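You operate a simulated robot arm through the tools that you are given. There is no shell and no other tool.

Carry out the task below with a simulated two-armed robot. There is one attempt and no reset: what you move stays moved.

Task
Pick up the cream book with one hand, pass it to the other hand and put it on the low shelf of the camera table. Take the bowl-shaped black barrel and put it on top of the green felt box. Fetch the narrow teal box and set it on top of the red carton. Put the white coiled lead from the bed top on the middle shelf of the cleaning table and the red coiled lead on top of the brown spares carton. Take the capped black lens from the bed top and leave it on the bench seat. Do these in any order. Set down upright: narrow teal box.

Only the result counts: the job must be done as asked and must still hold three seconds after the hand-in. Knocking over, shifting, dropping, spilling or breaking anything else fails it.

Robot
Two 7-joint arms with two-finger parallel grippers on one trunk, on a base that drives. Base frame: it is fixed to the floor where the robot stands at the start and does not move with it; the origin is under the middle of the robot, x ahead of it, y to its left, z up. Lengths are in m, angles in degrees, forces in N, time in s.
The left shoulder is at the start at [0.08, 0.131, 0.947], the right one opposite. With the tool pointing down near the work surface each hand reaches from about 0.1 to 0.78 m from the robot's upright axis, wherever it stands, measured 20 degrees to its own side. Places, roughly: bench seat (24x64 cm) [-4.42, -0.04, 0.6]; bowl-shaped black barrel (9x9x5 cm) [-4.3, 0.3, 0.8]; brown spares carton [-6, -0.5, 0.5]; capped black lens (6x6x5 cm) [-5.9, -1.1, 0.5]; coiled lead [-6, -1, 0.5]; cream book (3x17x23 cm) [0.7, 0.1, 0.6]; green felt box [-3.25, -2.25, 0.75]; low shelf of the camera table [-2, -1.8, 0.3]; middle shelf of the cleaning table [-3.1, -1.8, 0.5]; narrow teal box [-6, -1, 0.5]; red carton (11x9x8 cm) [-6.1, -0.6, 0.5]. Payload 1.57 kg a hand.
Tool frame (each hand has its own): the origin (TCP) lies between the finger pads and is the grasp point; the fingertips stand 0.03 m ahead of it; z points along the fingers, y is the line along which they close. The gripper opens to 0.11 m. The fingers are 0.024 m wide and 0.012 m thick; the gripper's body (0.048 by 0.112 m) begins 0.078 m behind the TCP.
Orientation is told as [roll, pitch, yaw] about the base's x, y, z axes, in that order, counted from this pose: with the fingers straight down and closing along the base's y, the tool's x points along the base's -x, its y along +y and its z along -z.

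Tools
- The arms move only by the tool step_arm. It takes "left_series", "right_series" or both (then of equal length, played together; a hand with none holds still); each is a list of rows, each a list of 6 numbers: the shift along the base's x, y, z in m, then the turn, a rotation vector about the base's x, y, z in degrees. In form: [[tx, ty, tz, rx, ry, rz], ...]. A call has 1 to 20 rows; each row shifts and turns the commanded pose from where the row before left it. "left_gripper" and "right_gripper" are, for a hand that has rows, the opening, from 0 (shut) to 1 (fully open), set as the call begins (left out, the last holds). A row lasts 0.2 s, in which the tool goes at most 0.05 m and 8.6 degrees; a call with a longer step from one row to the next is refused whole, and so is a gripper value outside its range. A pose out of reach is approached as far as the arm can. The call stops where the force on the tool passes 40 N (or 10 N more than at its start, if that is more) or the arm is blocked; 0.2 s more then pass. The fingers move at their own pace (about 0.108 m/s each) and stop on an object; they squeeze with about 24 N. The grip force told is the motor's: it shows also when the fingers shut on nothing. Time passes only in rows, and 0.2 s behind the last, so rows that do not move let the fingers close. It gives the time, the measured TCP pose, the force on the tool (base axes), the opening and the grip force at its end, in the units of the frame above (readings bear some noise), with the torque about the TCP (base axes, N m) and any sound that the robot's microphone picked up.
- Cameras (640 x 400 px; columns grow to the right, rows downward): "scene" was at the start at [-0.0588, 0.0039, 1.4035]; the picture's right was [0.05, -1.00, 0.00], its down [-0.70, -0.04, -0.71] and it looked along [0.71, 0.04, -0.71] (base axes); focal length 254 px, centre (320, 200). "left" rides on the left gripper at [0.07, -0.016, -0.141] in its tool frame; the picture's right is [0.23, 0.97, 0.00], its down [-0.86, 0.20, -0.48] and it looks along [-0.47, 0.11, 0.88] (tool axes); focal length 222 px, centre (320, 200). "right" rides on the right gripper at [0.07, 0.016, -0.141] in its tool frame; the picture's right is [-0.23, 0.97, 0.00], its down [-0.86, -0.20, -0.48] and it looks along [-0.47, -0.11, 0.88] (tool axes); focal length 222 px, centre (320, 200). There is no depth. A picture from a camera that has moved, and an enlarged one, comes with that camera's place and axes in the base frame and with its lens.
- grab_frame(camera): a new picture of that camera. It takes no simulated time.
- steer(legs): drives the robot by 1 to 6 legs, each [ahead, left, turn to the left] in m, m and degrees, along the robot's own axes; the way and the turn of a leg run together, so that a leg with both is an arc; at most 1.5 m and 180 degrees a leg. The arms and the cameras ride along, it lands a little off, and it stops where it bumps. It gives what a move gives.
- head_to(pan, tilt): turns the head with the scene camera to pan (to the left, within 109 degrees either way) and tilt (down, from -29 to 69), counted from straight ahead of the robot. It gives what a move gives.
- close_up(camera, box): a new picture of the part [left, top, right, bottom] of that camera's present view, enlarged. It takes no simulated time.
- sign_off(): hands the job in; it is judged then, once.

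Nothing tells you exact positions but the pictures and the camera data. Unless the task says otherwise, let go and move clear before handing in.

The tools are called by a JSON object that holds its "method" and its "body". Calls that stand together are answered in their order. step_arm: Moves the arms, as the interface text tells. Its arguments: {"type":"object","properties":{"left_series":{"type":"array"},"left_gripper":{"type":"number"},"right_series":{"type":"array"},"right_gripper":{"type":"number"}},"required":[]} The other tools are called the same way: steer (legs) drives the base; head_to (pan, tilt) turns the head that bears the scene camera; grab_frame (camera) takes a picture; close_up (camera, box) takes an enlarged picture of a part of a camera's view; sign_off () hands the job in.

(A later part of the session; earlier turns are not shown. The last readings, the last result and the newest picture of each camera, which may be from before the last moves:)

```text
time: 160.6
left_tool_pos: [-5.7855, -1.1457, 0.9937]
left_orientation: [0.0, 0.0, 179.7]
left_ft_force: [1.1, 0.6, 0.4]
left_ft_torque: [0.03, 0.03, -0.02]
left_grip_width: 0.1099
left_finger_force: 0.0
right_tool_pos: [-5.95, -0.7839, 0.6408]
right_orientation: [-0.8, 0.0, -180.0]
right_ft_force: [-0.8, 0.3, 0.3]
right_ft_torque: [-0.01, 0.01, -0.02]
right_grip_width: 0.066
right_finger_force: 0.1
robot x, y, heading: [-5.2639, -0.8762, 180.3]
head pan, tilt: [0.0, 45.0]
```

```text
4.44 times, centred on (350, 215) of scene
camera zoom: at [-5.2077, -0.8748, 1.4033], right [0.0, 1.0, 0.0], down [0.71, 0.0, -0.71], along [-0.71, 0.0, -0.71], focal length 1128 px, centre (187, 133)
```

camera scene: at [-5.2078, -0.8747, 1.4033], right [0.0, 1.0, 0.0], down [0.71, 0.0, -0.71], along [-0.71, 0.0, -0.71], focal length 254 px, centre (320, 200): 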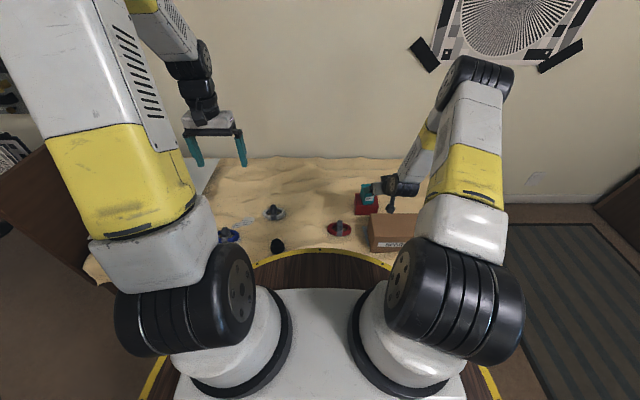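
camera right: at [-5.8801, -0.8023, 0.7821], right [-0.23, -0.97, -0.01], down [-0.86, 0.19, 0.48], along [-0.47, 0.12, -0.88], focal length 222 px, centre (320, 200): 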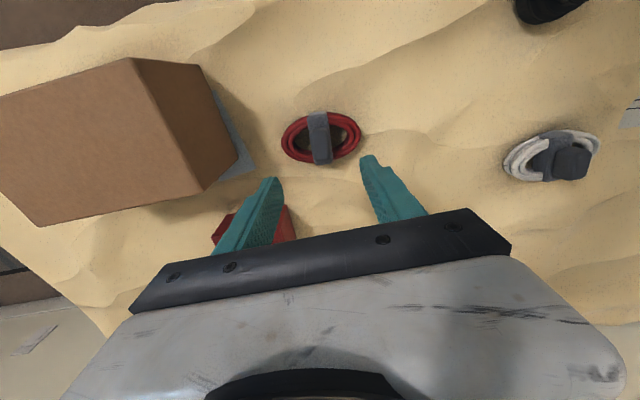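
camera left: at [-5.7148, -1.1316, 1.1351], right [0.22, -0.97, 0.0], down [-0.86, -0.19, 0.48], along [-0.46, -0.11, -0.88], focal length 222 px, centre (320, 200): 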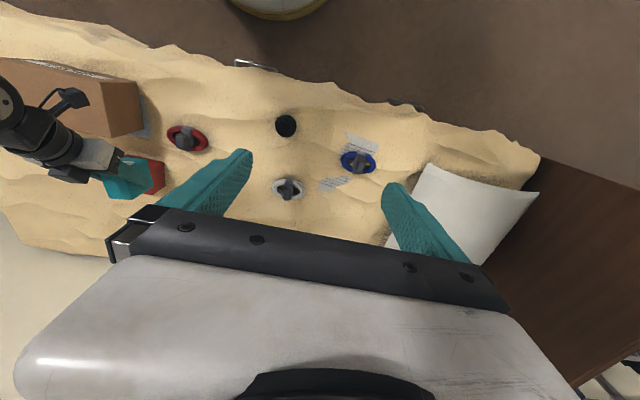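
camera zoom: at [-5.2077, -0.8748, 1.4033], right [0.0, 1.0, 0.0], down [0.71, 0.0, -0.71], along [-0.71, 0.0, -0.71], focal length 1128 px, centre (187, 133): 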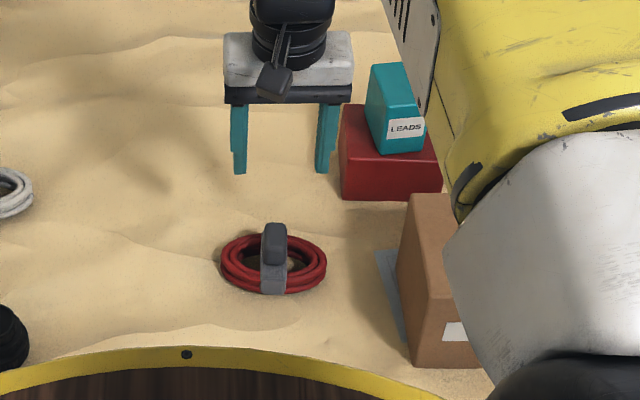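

{"method": "step_arm", "body": {"right_series": [[0, 0, -0.03, 0, 0, 0], [0, 0, -0.03, 0, 0, 0], [0, 0, -0.03, 0, 0, 0], [0, 0, -0.02, 0, 0, 0], [0, 0, -0.015, 0, 0, 0], [0, 0, 0, 0, 0, 0]], "right_gripper": 0.5}}

{"method": "grab_frame", "body": {"camera": "right"}}

{"method": "close_up", "body": {"camera": "left", "box": [80, 60, 260, 180]}}

{"method": "close_up", "body": {"camera": "scene", "box": [280, 170, 420, 260]}}

```text
time: 162.0
left_tool_pos: [-5.7852, -1.1457, 0.9936]
left_orientation: [0.2, 0.1, 179.7]
left_ft_force: [-0.5, -0.1, -0.1]
left_ft_torque: [0.03, -0.02, 0.01]
left_grip_width: 0.1101
left_finger_force: 0.1
right_tool_pos: [-5.9514, -0.7846, 0.5178]
right_orientation: [-0.6, 0.0, -179.9]
right_ft_force: [0.1, 0.5, -0.5]
right_ft_torque: [-0.02, 0.0, 0.03]
right_grip_width: 0.055
right_finger_force: 0.1
robot x, y, heading: [-5.2614, -0.8746, 179.7]
head pan, tilt: [0.0, 45.0]
```

```text
taken
camera right: at [-5.8807, -0.8031, 0.6586], right [-0.23, -0.97, -0.01], down [-0.86, 0.19, 0.48], along [-0.47, 0.12, -0.88], focal length 222 px, centre (320, 200)
```

right: 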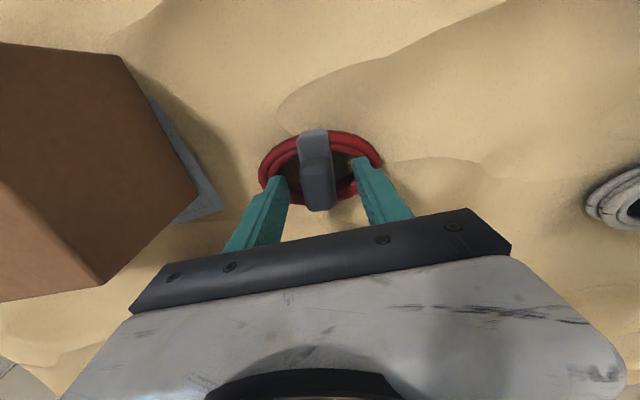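

```text
3.33 times, centred on (170, 120) of left
camera zoom: at [-5.7148, -1.1316, 1.1351], right [0.22, -0.97, 0.0], down [-0.86, -0.19, 0.48], along [-0.46, -0.11, -0.88], focal length 740 px, centre (820, 467)
```

zoom: 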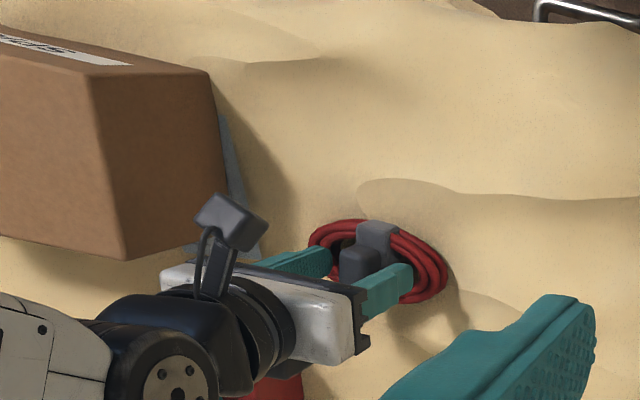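

```text
4.44 times, centred on (350, 215) of scene
camera zoom: at [-5.2077, -0.8748, 1.4033], right [0.0, 1.0, 0.0], down [0.71, 0.0, -0.71], along [-0.71, 0.0, -0.71], focal length 1128 px, centre (187, 133)
```

zoom: 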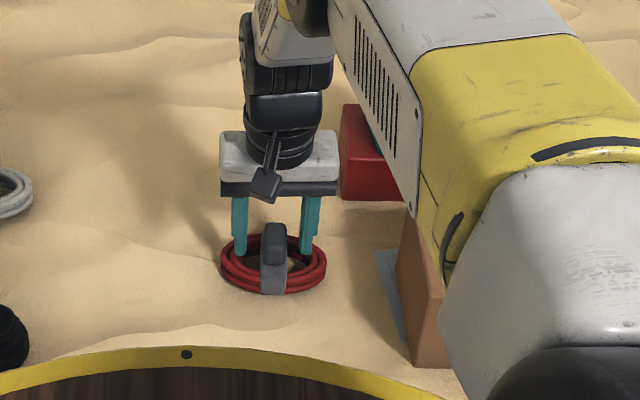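

{"method": "step_arm", "body": {"right_series": [[0, 0, 0, 0, 0, 0], [0, 0, 0, 0, 0, 0], [0, 0, 0, 0, 0, 0]], "right_gripper": 0}}

{"method": "step_arm", "body": {"right_series": [[0, 0, 0.02, 0, 0, 0], [0, 0, 0.03, 0, 0, 0], [0, 0, 0.03, 0, 0, 0], [0, 0, 0.04, 0, 0, 0], [0, 0, 0.04, 0, 0, 0], [0, 0, 0, 0, 0, 0]]}}

{"method": "grab_frame", "body": {"camera": "right"}}

{"method": "close_up", "body": {"camera": "scene", "box": [280, 150, 420, 260]}}

```text
time: 162.8
left_tool_pos: [-5.7827, -1.1465, 0.9935]
left_orientation: [0.1, 0.0, 179.7]
left_ft_force: [0.2, 0.5, 0.1]
left_ft_torque: [0.02, 0.0, -0.04]
left_grip_width: 0.1101
left_finger_force: 0.1
right_tool_pos: [-5.9519, -0.7848, 0.5183]
right_orientation: [-0.7, -0.2, -179.9]
right_ft_force: [-0.7, 0.0, 2.4]
right_ft_torque: [-0.16, 0.03, -0.06]
right_grip_width: 0.0237
right_finger_force: 24.0
robot x, y, heading: [-5.2639, -0.876, 179.8]
head pan, tilt: [0.0, 45.0]
```

```text
time: 164.2
left_tool_pos: [-5.7846, -1.1464, 0.9928]
left_orientation: [0.0, 0.1, 179.6]
left_ft_force: [0.7, 0.2, 0.4]
left_ft_torque: [0.02, 0.02, -0.02]
left_grip_width: 0.1101
left_finger_force: 0.0
right_tool_pos: [-5.951, -0.7833, 0.678]
right_orientation: [-0.6, 0.0, -179.9]
right_ft_force: [0.1, 0.3, -1.6]
right_ft_torque: [-0.02, -0.02, -0.01]
right_grip_width: 0.0233
right_finger_force: 23.6
robot x, y, heading: [-5.264, -0.8707, 179.8]
head pan, tilt: [0.0, 45.0]
```

```text
taken
camera right: at [-5.8806, -0.8021, 0.8189], right [-0.22, -0.97, -0.01], down [-0.86, 0.19, 0.48], along [-0.47, 0.12, -0.88], focal length 222 px, centre (320, 200)
```

right: 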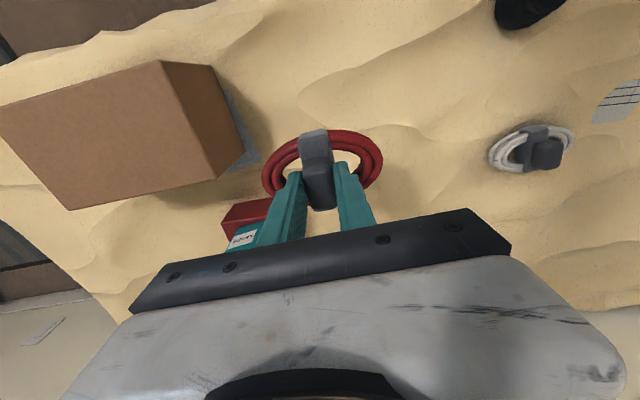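

```text
3.64 times, centred on (350, 205) of scene
camera zoom: at [-5.2078, -0.8748, 1.4033], right [0.0, 1.0, 0.0], down [0.71, 0.0, -0.71], along [-0.71, 0.0, -0.71], focal length 923 px, centre (211, 182)
```

zoom: 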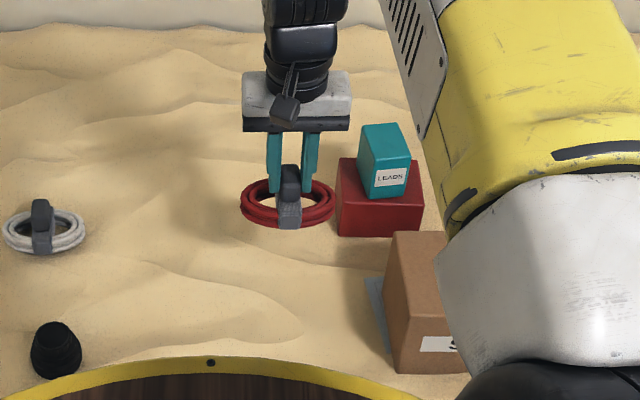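

Red lead lifted. Raise and carry it over the brown carton, then check centring.

{"method": "close_up", "body": {"camera": "right", "box": [0, 40, 280, 220]}}

{"method": "step_arm", "body": {"right_series": [[0, 0, 0.04, 0, 0, 0], [0.005, 0.02, 0.03, 0, 0, 0], [0.01, 0.04, 0, 0, 0, 0], [0.01, 0.04, 0, 0, 0, 0], [0.01, 0.04, 0, 0, 0, 0], [0.01, 0.04, 0, 0, 0, 0], [0.01, 0.04, 0, 0, 0, 0], [0.008, 0.018, 0, 0, 0, 0], [0, 0, 0, 0, 0, 0]]}}

{"method": "grab_frame", "body": {"camera": "right"}}

{"method": "grab_frame", "body": {"camera": "left"}}

```text
2.22 times, centred on (140, 130) of right
camera zoom: at [-5.8806, -0.8021, 0.8189], right [-0.22, -0.97, -0.01], down [-0.86, 0.19, 0.48], along [-0.47, 0.12, -0.88], focal length 494 px, centre (720, 356)
```

zoom: 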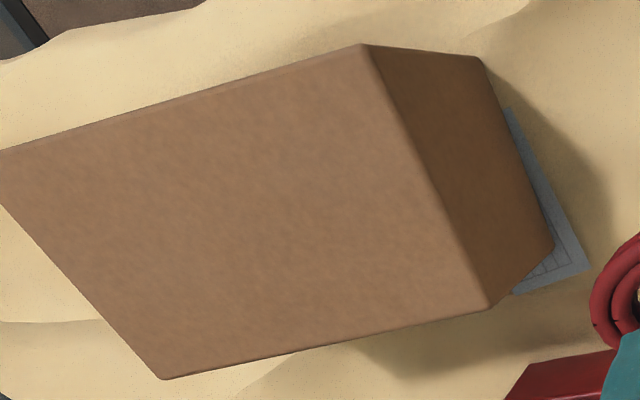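

```text
time: 166.2
left_tool_pos: [-5.7841, -1.1466, 0.9942]
left_orientation: [0.2, 0.0, 179.7]
left_ft_force: [0.9, 0.8, -0.3]
left_ft_torque: [0.01, 0.0, -0.01]
left_grip_width: 0.1103
left_finger_force: 0.1
right_tool_pos: [-5.8867, -0.5465, 0.7471]
right_orientation: [-0.7, -0.1, -179.8]
right_ft_force: [0.0, 0.1, -1.5]
right_ft_torque: [0.0, -0.04, 0.03]
right_grip_width: 0.0237
right_finger_force: 23.9
robot x, y, heading: [-5.2673, -0.8745, 180.1]
head pan, tilt: [0.0, 45.0]
```

```text
taken
camera right: at [-5.8162, -0.5653, 0.8871], right [-0.22, -0.97, -0.01], down [-0.86, 0.19, 0.48], along [-0.47, 0.12, -0.88], focal length 222 px, centre (320, 200)
```

right: 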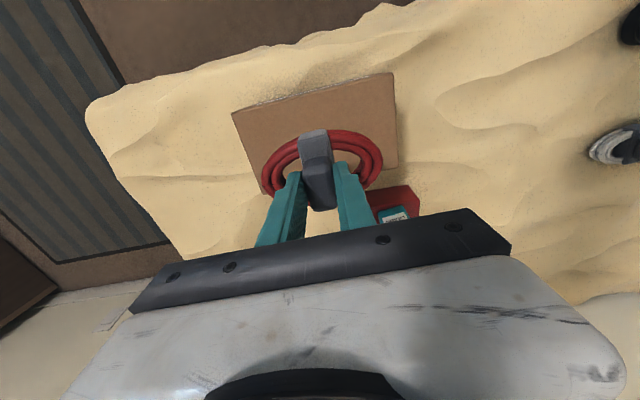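

```text
taken
camera left: at [-5.7149, -1.1315, 1.1351], right [0.22, -0.97, 0.0], down [-0.86, -0.19, 0.48], along [-0.46, -0.11, -0.88], focal length 222 px, centre (320, 200)
```

left: 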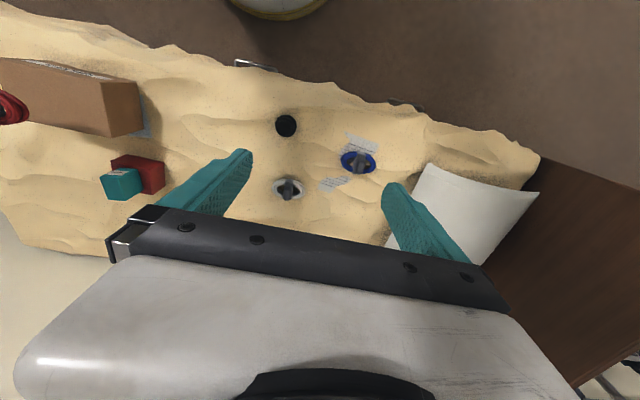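

Centred over the carton (x −5.83…−5.95, y −0.65…−0.44). Lower to contact.

{"method": "step_arm", "body": {"right_series": [[-0.003, 0, -0.03, 0, 0, 0], [0, 0, -0.03, 0, 0, 0], [0, 0, -0.025, 0, 0, 0], [0, 0, -0.01, 0, 0, 0], [0, 0, 0, 0, 0, 0]]}}

{"method": "step_arm", "body": {"right_series": [[0, 0, -0.005, 0, 0, 0], [0, 0, -0.003, 0, 0, 0], [0, 0, 0, 0, 0, 0]]}}

{"method": "grab_frame", "body": {"camera": "right"}}

```text
time: 167.4
left_tool_pos: [-5.7826, -1.1466, 0.9945]
left_orientation: [0.2, 0.2, 179.6]
left_ft_force: [0.5, 0.4, 0.1]
left_ft_torque: [-0.01, -0.02, 0.04]
left_grip_width: 0.1101
left_finger_force: 0.0
right_tool_pos: [-5.8897, -0.546, 0.6532]
right_orientation: [-0.7, 0.0, -179.9]
right_ft_force: [0.7, -0.1, -1.8]
right_ft_torque: [0.02, 0.03, -0.03]
right_grip_width: 0.0233
right_finger_force: 24.4
robot x, y, heading: [-5.2646, -0.8719, 179.9]
head pan, tilt: [0.0, 45.0]
```

```text
time: 168.2
left_tool_pos: [-5.7838, -1.1462, 0.9939]
left_orientation: [0.2, 0.1, 179.7]
left_ft_force: [0.1, 0.4, -0.9]
left_ft_torque: [0.0, -0.02, 0.03]
left_grip_width: 0.1098
left_finger_force: 0.1
right_tool_pos: [-5.8892, -0.5464, 0.6465]
right_orientation: [-0.7, 0.0, -180.0]
right_ft_force: [0.1, 0.6, -0.8]
right_ft_torque: [0.01, 0.02, -0.01]
right_grip_width: 0.0235
right_finger_force: 24.0
robot x, y, heading: [-5.2641, -0.8706, 179.8]
head pan, tilt: [0.0, 45.0]
```

```text
taken
camera right: at [-5.82, -0.565, 0.786], right [-0.23, -0.97, -0.01], down [-0.86, 0.19, 0.48], along [-0.47, 0.12, -0.88], focal length 222 px, centre (320, 200)
```

right: 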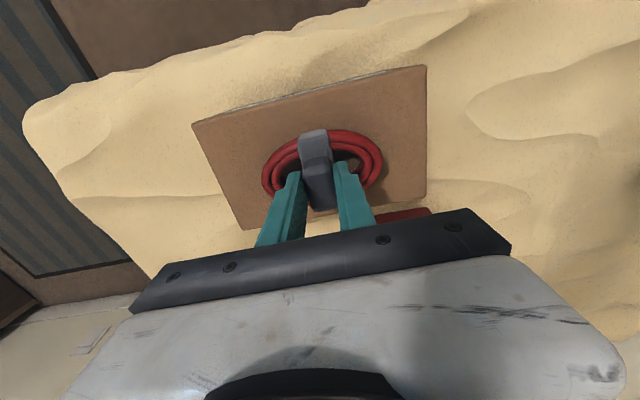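

{"method": "step_arm", "body": {"right_series": [[0, 0, -0.004, 0, 0, 0], [0, 0, 0, 0, 0, 0]]}}

{"method": "step_arm", "body": {"right_series": [[0, 0, -0.004, 0, 0, 0], [0, 0, 0, 0, 0, 0]]}}

{"method": "step_arm", "body": {"right_series": [[0, 0, -0.004, 0, 0, 0], [0, 0, 0, 0, 0, 0]]}}

```text
time: 168.8
left_tool_pos: [-5.7839, -1.1471, 0.9931]
left_orientation: [0.2, 0.1, 179.7]
left_ft_force: [0.6, -0.5, -0.7]
left_ft_torque: [-0.05, -0.04, 0.02]
left_grip_width: 0.11
left_finger_force: 0.1
right_tool_pos: [-5.89, -0.5459, 0.6419]
right_orientation: [-0.7, 0.0, -179.9]
right_ft_force: [-0.5, 0.8, -2.0]
right_ft_torque: [-0.01, -0.02, -0.01]
right_grip_width: 0.0234
right_finger_force: 24.0
robot x, y, heading: [-5.2664, -0.8706, 179.9]
head pan, tilt: [0.0, 45.0]
```

```text
time: 169.4
left_tool_pos: [-5.784, -1.1467, 0.9947]
left_orientation: [0.2, 0.1, 179.7]
left_ft_force: [0.2, -0.9, 0.0]
left_ft_torque: [0.01, -0.02, -0.03]
left_grip_width: 0.11
left_finger_force: 0.1
right_tool_pos: [-5.8895, -0.5458, 0.6387]
right_orientation: [-0.8, 0.0, -179.9]
right_ft_force: [1.9, 0.9, 12.3]
right_ft_torque: [-0.5, -0.57, 0.09]
right_grip_width: 0.0234
right_finger_force: 24.3
robot x, y, heading: [-5.2667, -0.8733, 180.0]
head pan, tilt: [0.0, 45.0]
```

```text
time: 169.8
left_tool_pos: [-5.7839, -1.1467, 0.9943]
left_orientation: [0.2, 0.1, 179.6]
left_ft_force: [-0.6, 0.0, -0.5]
left_ft_torque: [0.0, -0.01, -0.03]
left_grip_width: 0.1099
left_finger_force: 0.0
right_tool_pos: [-5.8909, -0.5454, 0.6383]
right_orientation: [-0.8, -0.1, -179.9]
right_ft_force: [6.6, -3.4, 14.2]
right_ft_torque: [-0.46, 0.13, 0.04]
right_grip_width: 0.0239
right_finger_force: 24.4
robot x, y, heading: [-5.2633, -0.8761, 179.6]
head pan, tilt: [0.0, 45.0]
stopped in row 1 (right hand): the force on the tool passed its limit at 43 N (the readings are from after the stop); the commanded pose is now the measured one
```

Seated. Release and lift away.

{"method": "step_arm", "body": {"right_series": [[0, 0, 0.001, 0, 0, 0], [0, 0, 0, 0, 0, 0], [0, 0, 0, 0, 0, 0]], "right_gripper": 0.5}}

{"method": "step_arm", "body": {"right_series": [[0, 0, 0.02, 0, 0, 0], [0, 0, 0.03, 0, 0, 0], [0, 0, 0.04, 0, 0, 0], [0, 0, 0.04, 0, 0, 0], [0, 0, 0.04, 0, 0, 0], [0, 0, 0, 0, 0, 0]]}}

{"method": "grab_frame", "body": {"camera": "right"}}

{"method": "grab_frame", "body": {"camera": "left"}}

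```text
time: 170.6
left_tool_pos: [-5.784, -1.1475, 0.9943]
left_orientation: [0.2, 0.1, 179.6]
left_ft_force: [0.0, -0.6, 0.2]
left_ft_torque: [-0.02, -0.01, -0.02]
left_grip_width: 0.11
left_finger_force: 0.0
right_tool_pos: [-5.8916, -0.5455, 0.6365]
right_orientation: [-0.8, -0.1, -179.8]
right_ft_force: [0.0, 0.4, -0.3]
right_ft_torque: [0.0, 0.04, 0.01]
right_grip_width: 0.0554
right_finger_force: 0.2
robot x, y, heading: [-5.2633, -0.8742, 179.9]
head pan, tilt: [0.0, 45.0]
```

```text
time: 172.0
left_tool_pos: [-5.783, -1.1463, 0.9941]
left_orientation: [0.2, 0.0, 179.7]
left_ft_force: [-1.2, -0.2, 0.3]
left_ft_torque: [0.0, 0.01, 0.01]
left_grip_width: 0.11
left_finger_force: 0.1
right_tool_pos: [-5.8922, -0.5451, 0.8075]
right_orientation: [-0.8, -0.1, -179.9]
right_ft_force: [-0.2, 0.7, 0.5]
right_ft_torque: [-0.01, -0.05, 0.03]
right_grip_width: 0.055
right_finger_force: 0.1
robot x, y, heading: [-5.2671, -0.8748, 179.8]
head pan, tilt: [0.0, 45.0]
```

```text
taken
camera right: at [-5.8224, -0.5635, 0.948], right [-0.23, -0.97, -0.01], down [-0.86, 0.19, 0.48], along [-0.47, 0.12, -0.88], focal length 222 px, centre (320, 200)
```

right: 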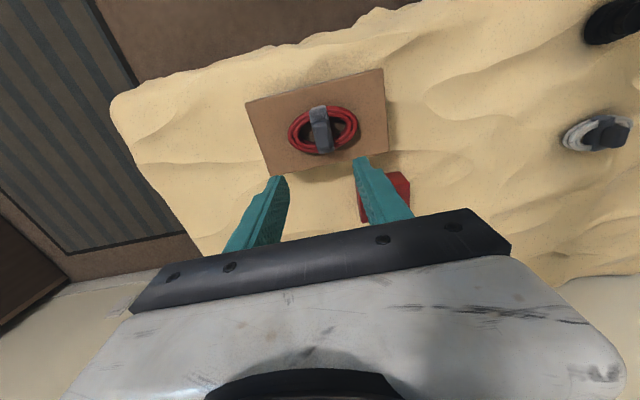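

```text
taken
camera left: at [-5.7148, -1.1315, 1.1351], right [0.22, -0.97, 0.0], down [-0.86, -0.19, 0.48], along [-0.46, -0.11, -0.88], focal length 222 px, centre (320, 200)
```

left: 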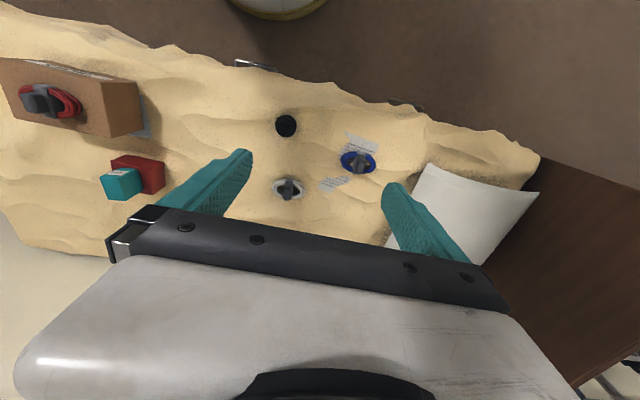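

Red lead is on the brown carton. Next the lens with the right hand: strafe left a bit, move the left hand aside, and bring the right hand above the lens.

{"method": "steer", "body": {"legs": [[0, 0.1, 0]]}}

{"method": "step_arm", "body": {"left_series": [[0, -0.04, 0, 0, 0, 0], [0, -0.04, 0, 0, 0, 0], [0, -0.04, 0, 0, 0, 0], [0, -0.03, 0, 0, 0, 0], [0, 0, 0, 0, 0, 0], [0, 0, 0, 0, 0, 0], [0, 0, 0, 0, 0, 0], [0, 0, 0, 0, 0, 0], [0, 0, 0, 0, 0, 0], [0, 0, 0, 0, 0, 0], [0, 0, 0, 0, 0, 0], [0, 0, 0, 0, 0, 0], [0, 0, 0, 0, 0, 0]], "right_series": [[0.004, -0.035, 0, 0, 0, 0], [0.004, -0.035, 0, 0, 0, 0], [0.004, -0.035, 0, 0, 0, 0], [0.004, -0.035, 0, 0, 0, 0], [0.004, -0.035, 0, 0, 0, 0], [0.004, -0.035, 0, 0, 0, 0], [0.004, -0.035, 0, 0, 0, 0], [0.004, -0.035, 0, 0, 0, 0], [0.004, -0.035, 0, 0, 0, 0], [0.004, -0.035, 0, 0, 0, 0], [0.004, -0.035, 0, 0, 0, 0], [0.003, -0.034, -0.03, 0, 0, 0], [0, 0, -0.03, 0, 0, 0]], "right_gripper": 0.85}}

{"method": "grab_frame", "body": {"camera": "right"}}

{"method": "grab_frame", "body": {"camera": "left"}}

{"method": "close_up", "body": {"camera": "scene", "box": [240, 160, 400, 260]}}

```text
time: 173.1
left_tool_pos: [-5.7821, -1.2472, 0.993]
left_orientation: [0.2, 0.1, 179.7]
left_ft_force: [-0.5, -0.1, -0.3]
left_ft_torque: [0.02, 0.01, 0.0]
left_grip_width: 0.11
left_finger_force: 0.0
right_tool_pos: [-5.8937, -0.6472, 0.8052]
right_orientation: [-0.8, -0.1, -179.9]
right_ft_force: [0.4, 0.2, -0.2]
right_ft_torque: [-0.01, -0.03, 0.0]
right_grip_width: 0.055
right_finger_force: 0.1
robot x, y, heading: [-5.266, -0.9748, 180.3]
head pan, tilt: [0.0, 45.0]
```

```text
time: 175.9
left_tool_pos: [-5.7826, -1.3966, 0.9931]
left_orientation: [0.1, 0.2, 179.8]
left_ft_force: [0.5, 0.2, -0.1]
left_ft_torque: [0.01, 0.04, 0.01]
left_grip_width: 0.1102
left_finger_force: 0.1
right_tool_pos: [-5.846, -1.0656, 0.7472]
right_orientation: [-0.8, -0.1, -179.9]
right_ft_force: [-0.2, 0.7, 0.1]
right_ft_torque: [0.01, -0.02, 0.02]
right_grip_width: 0.0933
right_finger_force: 0.1
robot x, y, heading: [-5.2664, -0.9757, 179.9]
head pan, tilt: [0.0, 45.0]
```

```text
taken
camera right: at [-5.7751, -1.0841, 0.8874], right [-0.22, -0.97, -0.01], down [-0.85, 0.19, 0.48], along [-0.47, 0.12, -0.88], focal length 222 px, centre (320, 200)
```

right: 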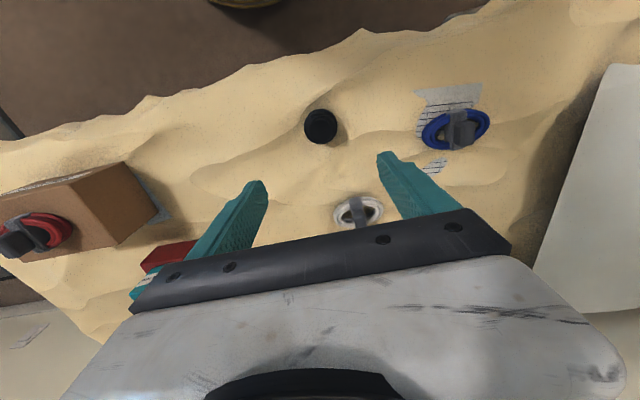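

```text
taken
camera left: at [-5.7134, -1.381, 1.1347], right [0.22, -0.97, 0.0], down [-0.86, -0.2, 0.48], along [-0.46, -0.11, -0.88], focal length 222 px, centre (320, 200)
```

left: 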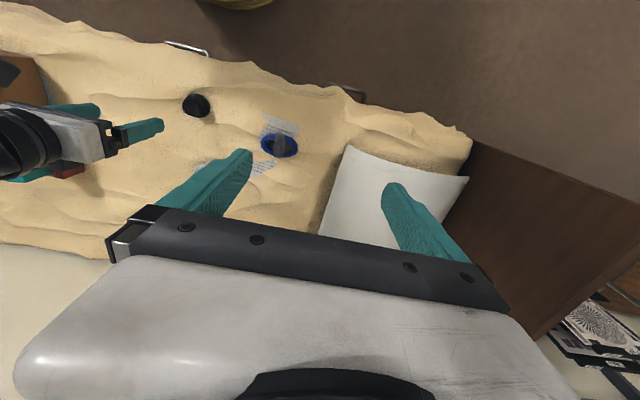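

```text
4.00 times, centred on (320, 210) of scene
camera zoom: at [-5.2075, -0.9752, 1.4033], right [0.0, 1.0, 0.0], down [0.71, 0.0, -0.71], along [-0.71, 0.0, -0.71], focal length 1015 px, centre (320, 160)
```

zoom: 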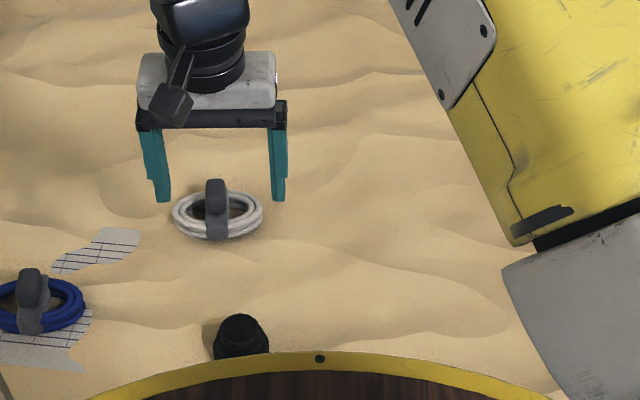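

Lens is directly below the right hand. Descend and grip it.

{"method": "step_arm", "body": {"right_series": [[0, 0.003, -0.04, 0, 0, 0], [0, 0, -0.04, 0, 0, 0], [0, 0, -0.04, 0, 0, 0], [0, 0, -0.04, 0, 0, 0], [0, 0, -0.035, 0, 0, 0], [0, 0, -0.025, 0, 0, 0], [0, 0, -0.02, 0, 0, 0], [0, 0, -0.01, 0, 0, 0], [0, 0, 0, 0, 0, 0]]}}

{"method": "grab_frame", "body": {"camera": "right"}}

{"method": "close_up", "body": {"camera": "left", "box": [100, 60, 300, 180]}}

```text
time: 177.9
left_tool_pos: [-5.7819, -1.3959, 0.9923]
left_orientation: [0.2, 0.1, 179.8]
left_ft_force: [-0.4, -0.1, -2.0]
left_ft_torque: [-0.05, -0.04, 0.0]
left_grip_width: 0.1099
left_finger_force: 0.1
right_tool_pos: [-5.8481, -1.0625, 0.4979]
right_orientation: [-0.8, -0.2, -179.7]
right_ft_force: [0.1, -0.2, 0.2]
right_ft_torque: [-0.01, 0.02, 0.01]
right_grip_width: 0.0935
right_finger_force: 0.1
robot x, y, heading: [-5.2695, -0.9752, 179.8]
head pan, tilt: [0.0, 45.0]
```

```text
taken
camera right: at [-5.776, -1.0813, 0.6381], right [-0.22, -0.97, -0.01], down [-0.85, 0.19, 0.48], along [-0.47, 0.12, -0.88], focal length 222 px, centre (320, 200)
```

right: 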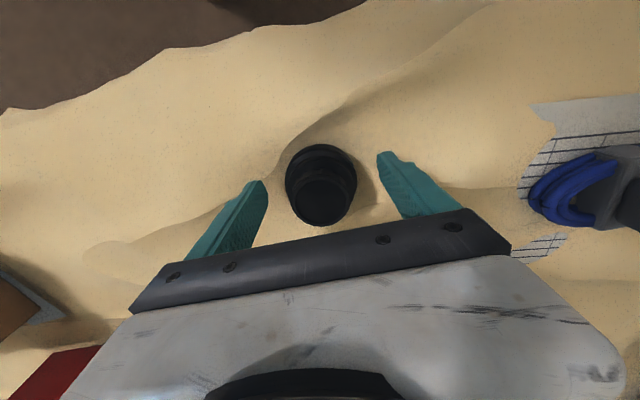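

```text
3.20 times, centred on (200, 120) of left
camera zoom: at [-5.7136, -1.381, 1.1347], right [0.22, -0.97, 0.0], down [-0.86, -0.2, 0.48], along [-0.46, -0.11, -0.88], focal length 711 px, centre (704, 456)
```

zoom: 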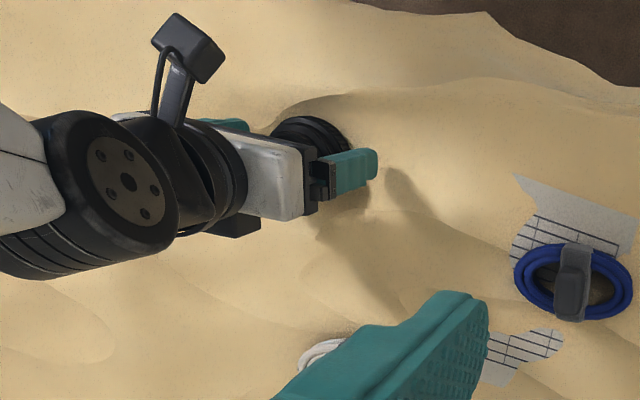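

{"method": "step_arm", "body": {"right_series": [[0, 0, 0, 0, 0, 0], [0, 0, 0, 0, 0, 0], [0, 0, 0, 0, 0, 0]], "right_gripper": 0}}

{"method": "step_arm", "body": {"right_series": [[0, 0, 0.02, 0, 0, 0], [0, 0, 0.04, 0, 0, 0], [0, 0, 0.04, 0, 0, 0], [0, 0, 0.04, 0, 0, 0], [0, 0, 0.04, 0, 0, 0], [0, 0, 0.04, 0, 0, 0], [0, 0, 0.04, 0, 0, 0], [0, 0, 0, 0, 0, 0]]}}

{"method": "grab_frame", "body": {"camera": "right"}}

```text
time: 178.7
left_tool_pos: [-5.7832, -1.3962, 0.9937]
left_orientation: [0.0, 0.1, 179.8]
left_ft_force: [0.4, -0.4, 0.2]
left_ft_torque: [0.0, 0.0, -0.01]
left_grip_width: 0.1098
left_finger_force: 0.0
right_tool_pos: [-5.8458, -1.0631, 0.4968]
right_orientation: [-0.8, -0.2, -179.7]
right_ft_force: [-0.5, 0.6, -0.4]
right_ft_torque: [0.05, 0.05, -0.03]
right_grip_width: 0.0581
right_finger_force: 24.0
robot x, y, heading: [-5.2652, -0.9747, 180.2]
head pan, tilt: [0.0, 45.0]
```

```text
time: 180.5
left_tool_pos: [-5.7829, -1.3961, 0.993]
left_orientation: [0.1, 0.2, 179.8]
left_ft_force: [-0.1, 0.1, -1.3]
left_ft_torque: [0.01, 0.01, -0.01]
left_grip_width: 0.1103
left_finger_force: 0.1
right_tool_pos: [-5.8472, -1.063, 0.7573]
right_orientation: [-0.8, 0.0, -179.8]
right_ft_force: [0.3, 0.7, -1.6]
right_ft_torque: [-0.04, -0.04, 0.02]
right_grip_width: 0.058
right_finger_force: 24.4
robot x, y, heading: [-5.2616, -0.9752, 179.9]
head pan, tilt: [0.0, 45.0]
```

```text
taken
camera right: at [-5.7764, -1.0822, 0.8965], right [-0.22, -0.97, -0.01], down [-0.86, 0.19, 0.48], along [-0.47, 0.12, -0.88], focal length 222 px, centre (320, 200)
```

right: 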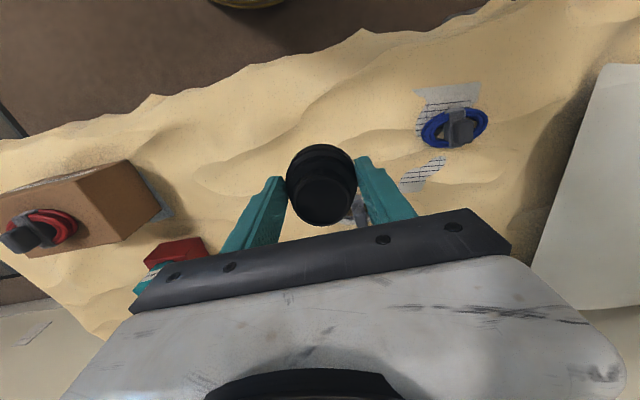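

Lens is held. Park the right hand at its side, then bring the left hand (tilted 60°) in front of the white lead.

{"method": "step_arm", "body": {"right_series": [[0.01, 0.04, 0.02, 0, 0, 0], [0.01, 0.04, 0.02, 0, 0, 0], [0.01, 0.04, 0.02, 0, 0, 0], [0.01, 0.04, 0.02, 0, 0, 0], [0.01, 0.04, 0.02, 0, 0, 0], [0.01, 0.04, 0.02, 0, 0, 0], [0.01, 0.04, 0.02, 0, 0, 0], [0.01, 0.04, 0.02, 0, 0, 0], [0.01, 0.03, 0.02, 0, 0, 0]]}}

{"method": "step_arm", "body": {"left_series": [[-0.01, 0.035, -0.015, 0, 7.5, 0], [-0.01, 0.035, -0.015, 0, 7.5, 0], [-0.01, 0.035, -0.015, 0, 7.5, 0], [-0.01, 0.035, -0.015, 0, 7.5, 0], [-0.01, 0.035, -0.015, 0, 7.5, 0], [-0.01, 0.035, -0.015, 0, 7.5, 0], [-0.01, 0.035, -0.015, 0, 7.5, 0], [-0.01, 0.035, -0.015, 0, 7.5, 0], [-0.01, 0.012, -0.03, 0, 0, 0], [-0.01, 0, -0.04, 0, 0, 0], [-0.01, 0, -0.04, 0, 0, 0], [-0.01, 0, -0.04, 0, 0, 0], [-0.01, 0, -0.04, 0, 0, 0], [-0.01, 0, -0.04, 0, 0, 0], [-0.01, 0, -0.03, 0, 0, 0], [0, 0, 0, 0, 0, 0]], "left_gripper": 0.55}}

{"method": "grab_frame", "body": {"camera": "left"}}

{"method": "grab_frame", "body": {"camera": "scene"}}

```text
time: 182.5
left_tool_pos: [-5.7838, -1.3978, 0.9926]
left_orientation: [0.0, 0.3, 179.9]
left_ft_force: [-0.6, 0.0, 0.1]
left_ft_torque: [0.01, -0.02, 0.0]
left_grip_width: 0.1098
left_finger_force: 0.0
right_tool_pos: [-5.7563, -0.7115, 0.9389]
right_orientation: [-0.8, 0.0, -179.8]
right_ft_force: [-1.3, -1.1, -2.3]
right_ft_torque: [0.01, -0.04, -0.01]
right_grip_width: 0.0582
right_finger_force: 23.8
robot x, y, heading: [-5.2636, -0.9738, -180.1]
head pan, tilt: [0.0, 45.0]
```

```text
time: 185.9
left_tool_pos: [-5.9343, -1.1079, 0.6143]
left_orientation: [0.6, -59.8, 179.7]
left_ft_force: [0.3, 0.0, 0.5]
left_ft_torque: [0.02, 0.0, 0.0]
left_grip_width: 0.0607
left_finger_force: 0.0
right_tool_pos: [-5.7579, -0.7115, 0.9393]
right_orientation: [-0.8, -0.1, -179.8]
right_ft_force: [-1.3, 0.1, -2.1]
right_ft_torque: [-0.02, 0.0, 0.04]
right_grip_width: 0.0578
right_finger_force: 23.8
robot x, y, heading: [-5.2669, -0.9749, 180.0]
head pan, tilt: [0.0, 45.0]
```

```text
taken
camera left: at [-5.7776, -1.0922, 0.6242], right [0.11, -0.97, -0.19], down [-0.02, -0.2, 0.98], along [-0.99, -0.11, -0.04], focal length 222 px, centre (320, 200)
```

left: 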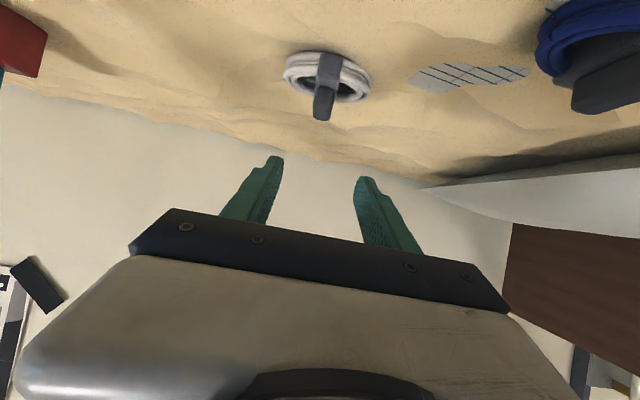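

```text
taken
camera scene: at [-5.2077, -0.9751, 1.4033], right [0.0, 1.0, 0.0], down [0.71, 0.0, -0.71], along [-0.71, 0.0, -0.71], focal length 254 px, centre (320, 200)
```

scene: 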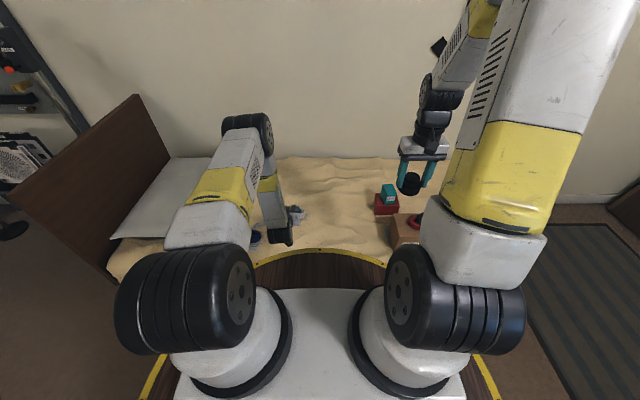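

The white lead's block is at ≈(-6.054,-1.103,0.487). Slide the left fingers around it.

{"method": "step_arm", "body": {"left_series": [[-0.015, 0.003, -0.034, 0, 0, 0], [-0.014, 0.002, -0.034, 0, 0, 0], [0, 0, 0, 0, 0, 0]]}}

{"method": "step_arm", "body": {"left_series": [[-0.03, 0, -0.017, 0, 0, 0], [-0.03, 0, -0.017, 0, 0, 0], [-0.025, 0, -0.014, 0, 0, 0], [0, 0, 0, 0, 0, 0]]}}

{"method": "grab_frame", "body": {"camera": "left"}}

{"method": "close_up", "body": {"camera": "scene", "box": [230, 180, 330, 250]}}

```text
time: 186.7
left_tool_pos: [-5.9619, -1.1018, 0.5484]
left_orientation: [0.5, -59.9, 179.6]
left_ft_force: [-0.7, -0.1, -0.4]
left_ft_torque: [0.0, 0.01, 0.02]
left_grip_width: 0.0604
left_finger_force: 0.0
right_tool_pos: [-5.7568, -0.7104, 0.9389]
right_orientation: [-1.0, -0.1, -179.8]
right_ft_force: [-0.6, -0.8, -1.9]
right_ft_torque: [0.03, -0.01, 0.01]
right_grip_width: 0.0577
right_finger_force: 24.2
robot x, y, heading: [-5.2651, -0.9787, 180.1]
head pan, tilt: [0.0, 45.0]
```

```text
time: 187.7
left_tool_pos: [-6.0504, -1.1025, 0.5004]
left_orientation: [0.5, -60.0, 179.5]
left_ft_force: [9.2, 0.1, 13.5]
left_ft_torque: [0.4, 0.01, -0.27]
left_grip_width: 0.0607
left_finger_force: 0.5
right_tool_pos: [-5.757, -0.7125, 0.9393]
right_orientation: [-0.8, -0.1, -179.8]
right_ft_force: [0.7, -0.3, -1.8]
right_ft_torque: [-0.02, -0.02, 0.01]
right_grip_width: 0.0576
right_finger_force: 23.9
robot x, y, heading: [-5.2674, -0.9748, 179.7]
head pan, tilt: [0.0, 45.0]
```

```text
taken
camera left: at [-5.8921, -1.0866, 0.5107], right [0.11, -0.97, -0.19], down [-0.01, -0.2, 0.98], along [-0.99, -0.11, -0.04], focal length 222 px, centre (320, 200)
```

left: 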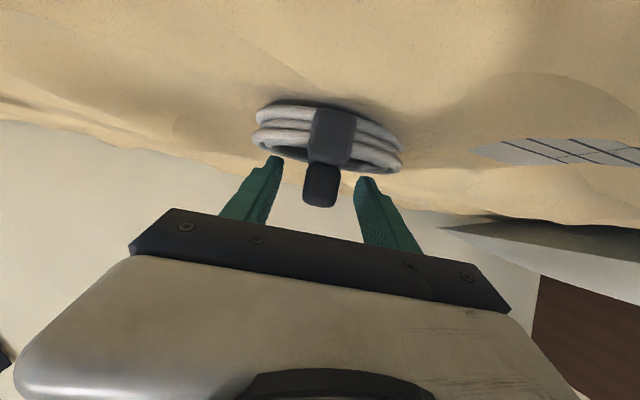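

```text
5.71 times, centred on (280, 215) of scene
camera zoom: at [-5.2069, -0.975, 1.4033], right [0.0, 1.0, 0.0], down [0.71, 0.0, -0.71], along [-0.71, 0.0, -0.71], focal length 1450 px, centre (549, 114)
```

zoom: 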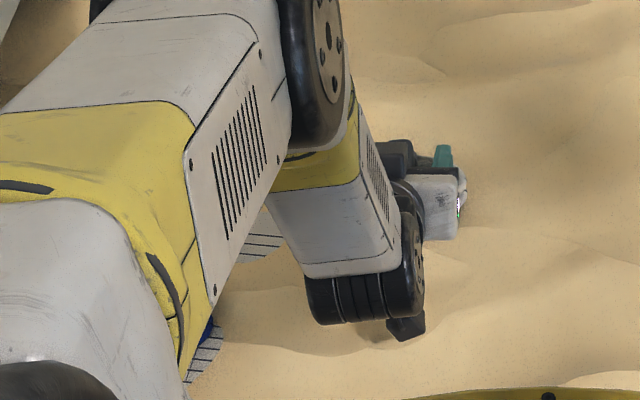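

Light contact with the coil; raise a few millimetres and close on the block.

{"method": "step_arm", "body": {"left_series": [[0, 0, 0.006, 0, 0, 0], [0, 0, 0, 0, 0, 0]]}}

{"method": "step_arm", "body": {"left_series": [[0, 0, 0, 0, 0, 0], [0, 0, 0, 0, 0, 0], [0, 0, 0, 0, 0, 0]], "left_gripper": 0}}

{"method": "grab_frame", "body": {"camera": "left"}}

```text
time: 188.3
left_tool_pos: [-6.0494, -1.1027, 0.5041]
left_orientation: [0.5, -59.8, 179.6]
left_ft_force: [-0.4, -0.1, 0.2]
left_ft_torque: [-0.02, -0.01, -0.02]
left_grip_width: 0.0604
left_finger_force: 0.0
right_tool_pos: [-5.758, -0.7113, 0.9379]
right_orientation: [-0.9, 0.0, -179.8]
right_ft_force: [0.4, -0.1, -1.5]
right_ft_torque: [-0.02, 0.0, 0.03]
right_grip_width: 0.0578
right_finger_force: 23.8
robot x, y, heading: [-5.2642, -0.9766, 180.2]
head pan, tilt: [0.0, 45.0]
```

```text
time: 189.1
left_tool_pos: [-6.0478, -1.103, 0.5044]
left_orientation: [0.5, -59.8, 179.7]
left_ft_force: [1.4, -0.2, 1.6]
left_ft_torque: [-0.15, -0.08, 0.07]
left_grip_width: 0.0272
left_finger_force: 23.9
right_tool_pos: [-5.7566, -0.711, 0.9393]
right_orientation: [-0.8, 0.0, -179.8]
right_ft_force: [0.2, 0.8, -2.2]
right_ft_torque: [-0.03, -0.01, 0.01]
right_grip_width: 0.0577
right_finger_force: 23.6
robot x, y, heading: [-5.2644, -0.9788, 179.9]
head pan, tilt: [0.0, 45.0]
```

```text
taken
camera left: at [-5.8914, -1.0867, 0.5155], right [0.11, -0.97, -0.19], down [-0.02, -0.2, 0.98], along [-0.99, -0.11, -0.04], focal length 222 px, centre (320, 200)
```

left: 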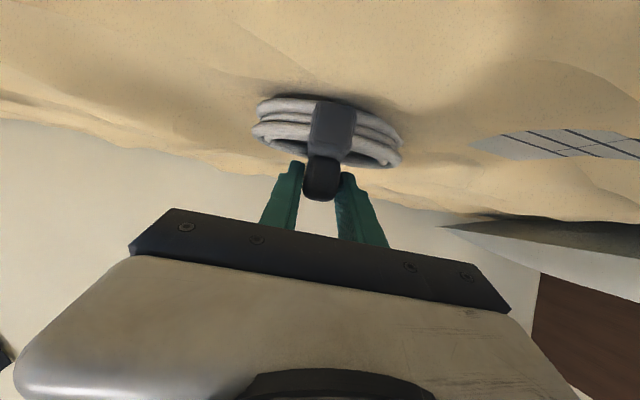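

{"method": "step_arm", "body": {"left_series": [[0, 0, 0.02, 0, 0, 0], [0, 0, 0.03, 0, 0, 0], [0.01, 0, 0.04, 0, 0, 0], [0.01, 0, 0.04, 0, 0, 0], [0.01, 0, 0.04, 0, 0, 0], [0.01, 0, 0.04, 0, 0, 0], [0.01, 0, 0.04, 0, 0, 0], [0, 0, 0, 0, 0, 0]]}}

{"method": "grab_frame", "body": {"camera": "left"}}

{"method": "grab_frame", "body": {"camera": "scene"}}

```text
time: 190.9
left_tool_pos: [-5.9984, -1.0999, 0.7536]
left_orientation: [0.4, -59.8, 179.5]
left_ft_force: [0.8, 0.0, -1.2]
left_ft_torque: [-0.01, 0.02, -0.01]
left_grip_width: 0.0276
left_finger_force: 23.8
right_tool_pos: [-5.7576, -0.7118, 0.9392]
right_orientation: [-0.8, -0.1, -179.8]
right_ft_force: [-0.6, -0.4, -2.4]
right_ft_torque: [-0.01, 0.0, -0.01]
right_grip_width: 0.0577
right_finger_force: 23.6
robot x, y, heading: [-5.2651, -0.9731, 180.0]
head pan, tilt: [0.0, 45.0]
```

```text
taken
camera left: at [-5.8408, -1.0839, 0.7635], right [0.11, -0.97, -0.19], down [-0.02, -0.19, 0.98], along [-0.99, -0.11, -0.04], focal length 222 px, centre (320, 200)
```

left: 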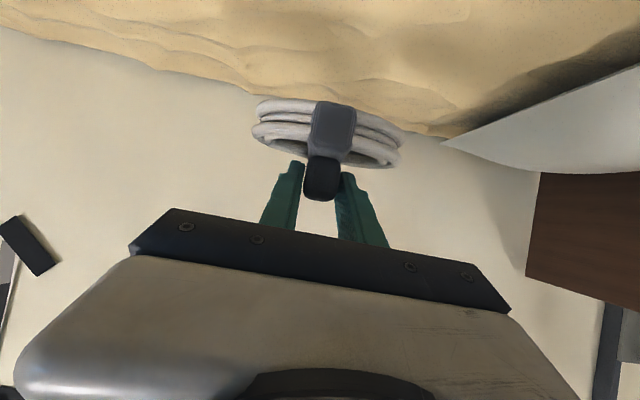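

```text
taken
camera scene: at [-5.2079, -0.9751, 1.4033], right [0.0, 1.0, 0.0], down [0.71, 0.0, -0.71], along [-0.71, 0.0, -0.71], focal length 254 px, centre (320, 200)
```

scene: 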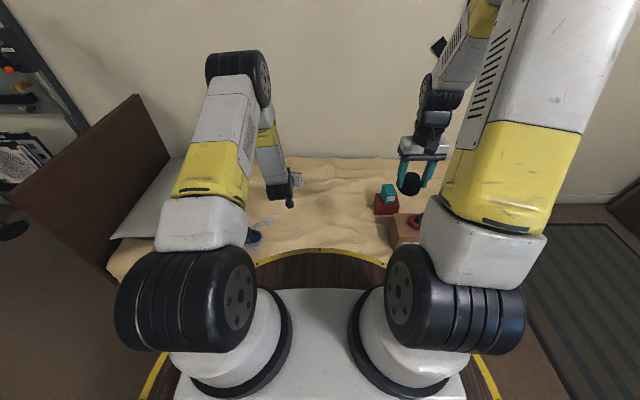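

White lead held. Retract the left hand, back away from the bed, and turn toward the bench (heading +y).

{"method": "step_arm", "body": {"left_series": [[0.03, -0.015, 0.02, 0, 0, 0], [0.03, -0.015, 0.02, 0, 0, 0], [0.03, -0.015, 0.02, 0, 0, 0], [0.03, -0.015, 0.02, 0, 0, 0], [0.02, -0.015, 0.02, 0, 0, 0], [0, 0, 0, 0, 0, 0]]}}

{"method": "steer", "body": {"legs": [[-0.85, 0.15, 0], [0, 0, -90]]}}

{"method": "head_to", "body": {"pan": 0, "tilt": 35}}

{"method": "grab_frame", "body": {"camera": "scene"}}

{"method": "close_up", "body": {"camera": "scene", "box": [200, 80, 440, 260]}}

```text
time: 192.3
left_tool_pos: [-5.8574, -1.1736, 0.8539]
left_orientation: [0.5, -59.9, 179.5]
left_ft_force: [0.7, -0.1, -1.0]
left_ft_torque: [-0.05, 0.02, -0.02]
left_grip_width: 0.0275
left_finger_force: 23.9
right_tool_pos: [-5.757, -0.7113, 0.9393]
right_orientation: [-0.6, -0.1, -179.8]
right_ft_force: [0.6, -1.0, -0.8]
right_ft_torque: [0.02, -0.02, -0.01]
right_grip_width: 0.0578
right_finger_force: 24.2
robot x, y, heading: [-5.2645, -0.9692, 180.2]
head pan, tilt: [0.0, 45.0]
```

```text
time: 200.7
left_tool_pos: [-4.6212, -0.5363, 0.8536]
left_orientation: [0.5, -59.9, 90.5]
left_ft_force: [-0.6, 0.4, -0.6]
left_ft_torque: [-0.02, 0.03, 0.02]
left_grip_width: 0.0273
left_finger_force: 24.2
right_tool_pos: [-4.1578, -0.6286, 0.9387]
right_orientation: [-0.9, -0.1, 91.4]
right_ft_force: [-1.2, 0.6, -2.1]
right_ft_torque: [-0.01, -0.02, -0.02]
right_grip_width: 0.0574
right_finger_force: 23.8
robot x, y, heading: [-4.4077, -1.127, 91.0]
head pan, tilt: [0.0, 45.0]
```

```text
time: 201.4
left_tool_pos: [-4.6197, -0.5381, 0.8534]
left_orientation: [0.4, -59.9, 90.6]
left_ft_force: [0.7, 0.9, -1.6]
left_ft_torque: [-0.04, 0.02, -0.02]
left_grip_width: 0.0275
left_finger_force: 24.4
right_tool_pos: [-4.1579, -0.6288, 0.9391]
right_orientation: [-0.8, -0.1, 91.4]
right_ft_force: [-0.6, 0.0, -2.4]
right_ft_torque: [-0.01, 0.0, 0.0]
right_grip_width: 0.0573
right_finger_force: 24.1
robot x, y, heading: [-4.4066, -1.1278, 90.9]
head pan, tilt: [0.0, 35.0]
```

```text
taken
camera scene: at [-4.4107, -1.1778, 1.4181], right [1.0, 0.02, 0.0], down [0.01, -0.57, -0.82], along [-0.02, 0.82, -0.57], focal length 254 px, centre (320, 200)
```

scene: 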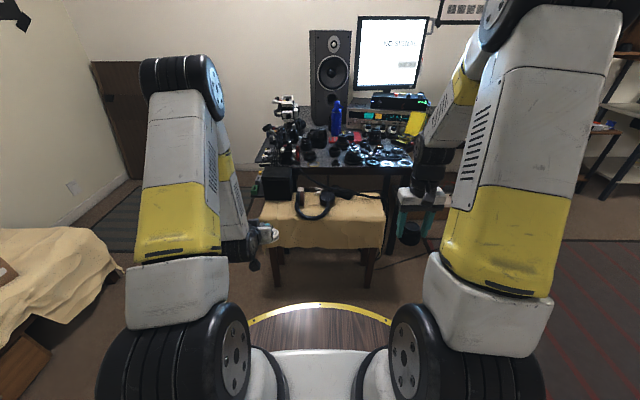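

```text
2.22 times, centred on (320, 170) of scene
camera zoom: at [-4.4107, -1.1778, 1.4181], right [1.0, 0.02, 0.0], down [0.01, -0.57, -0.82], along [-0.02, 0.82, -0.57], focal length 564 px, centre (320, 267)
```

zoom: 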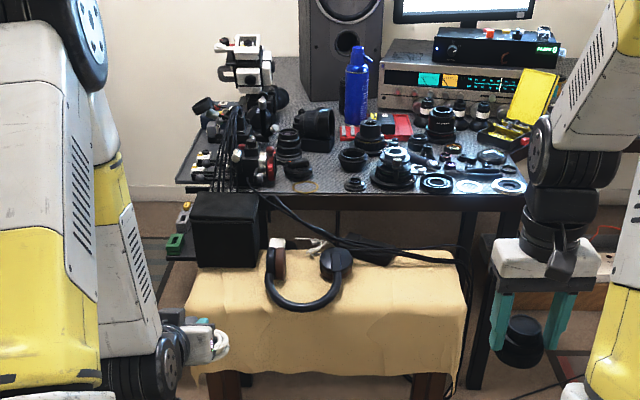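

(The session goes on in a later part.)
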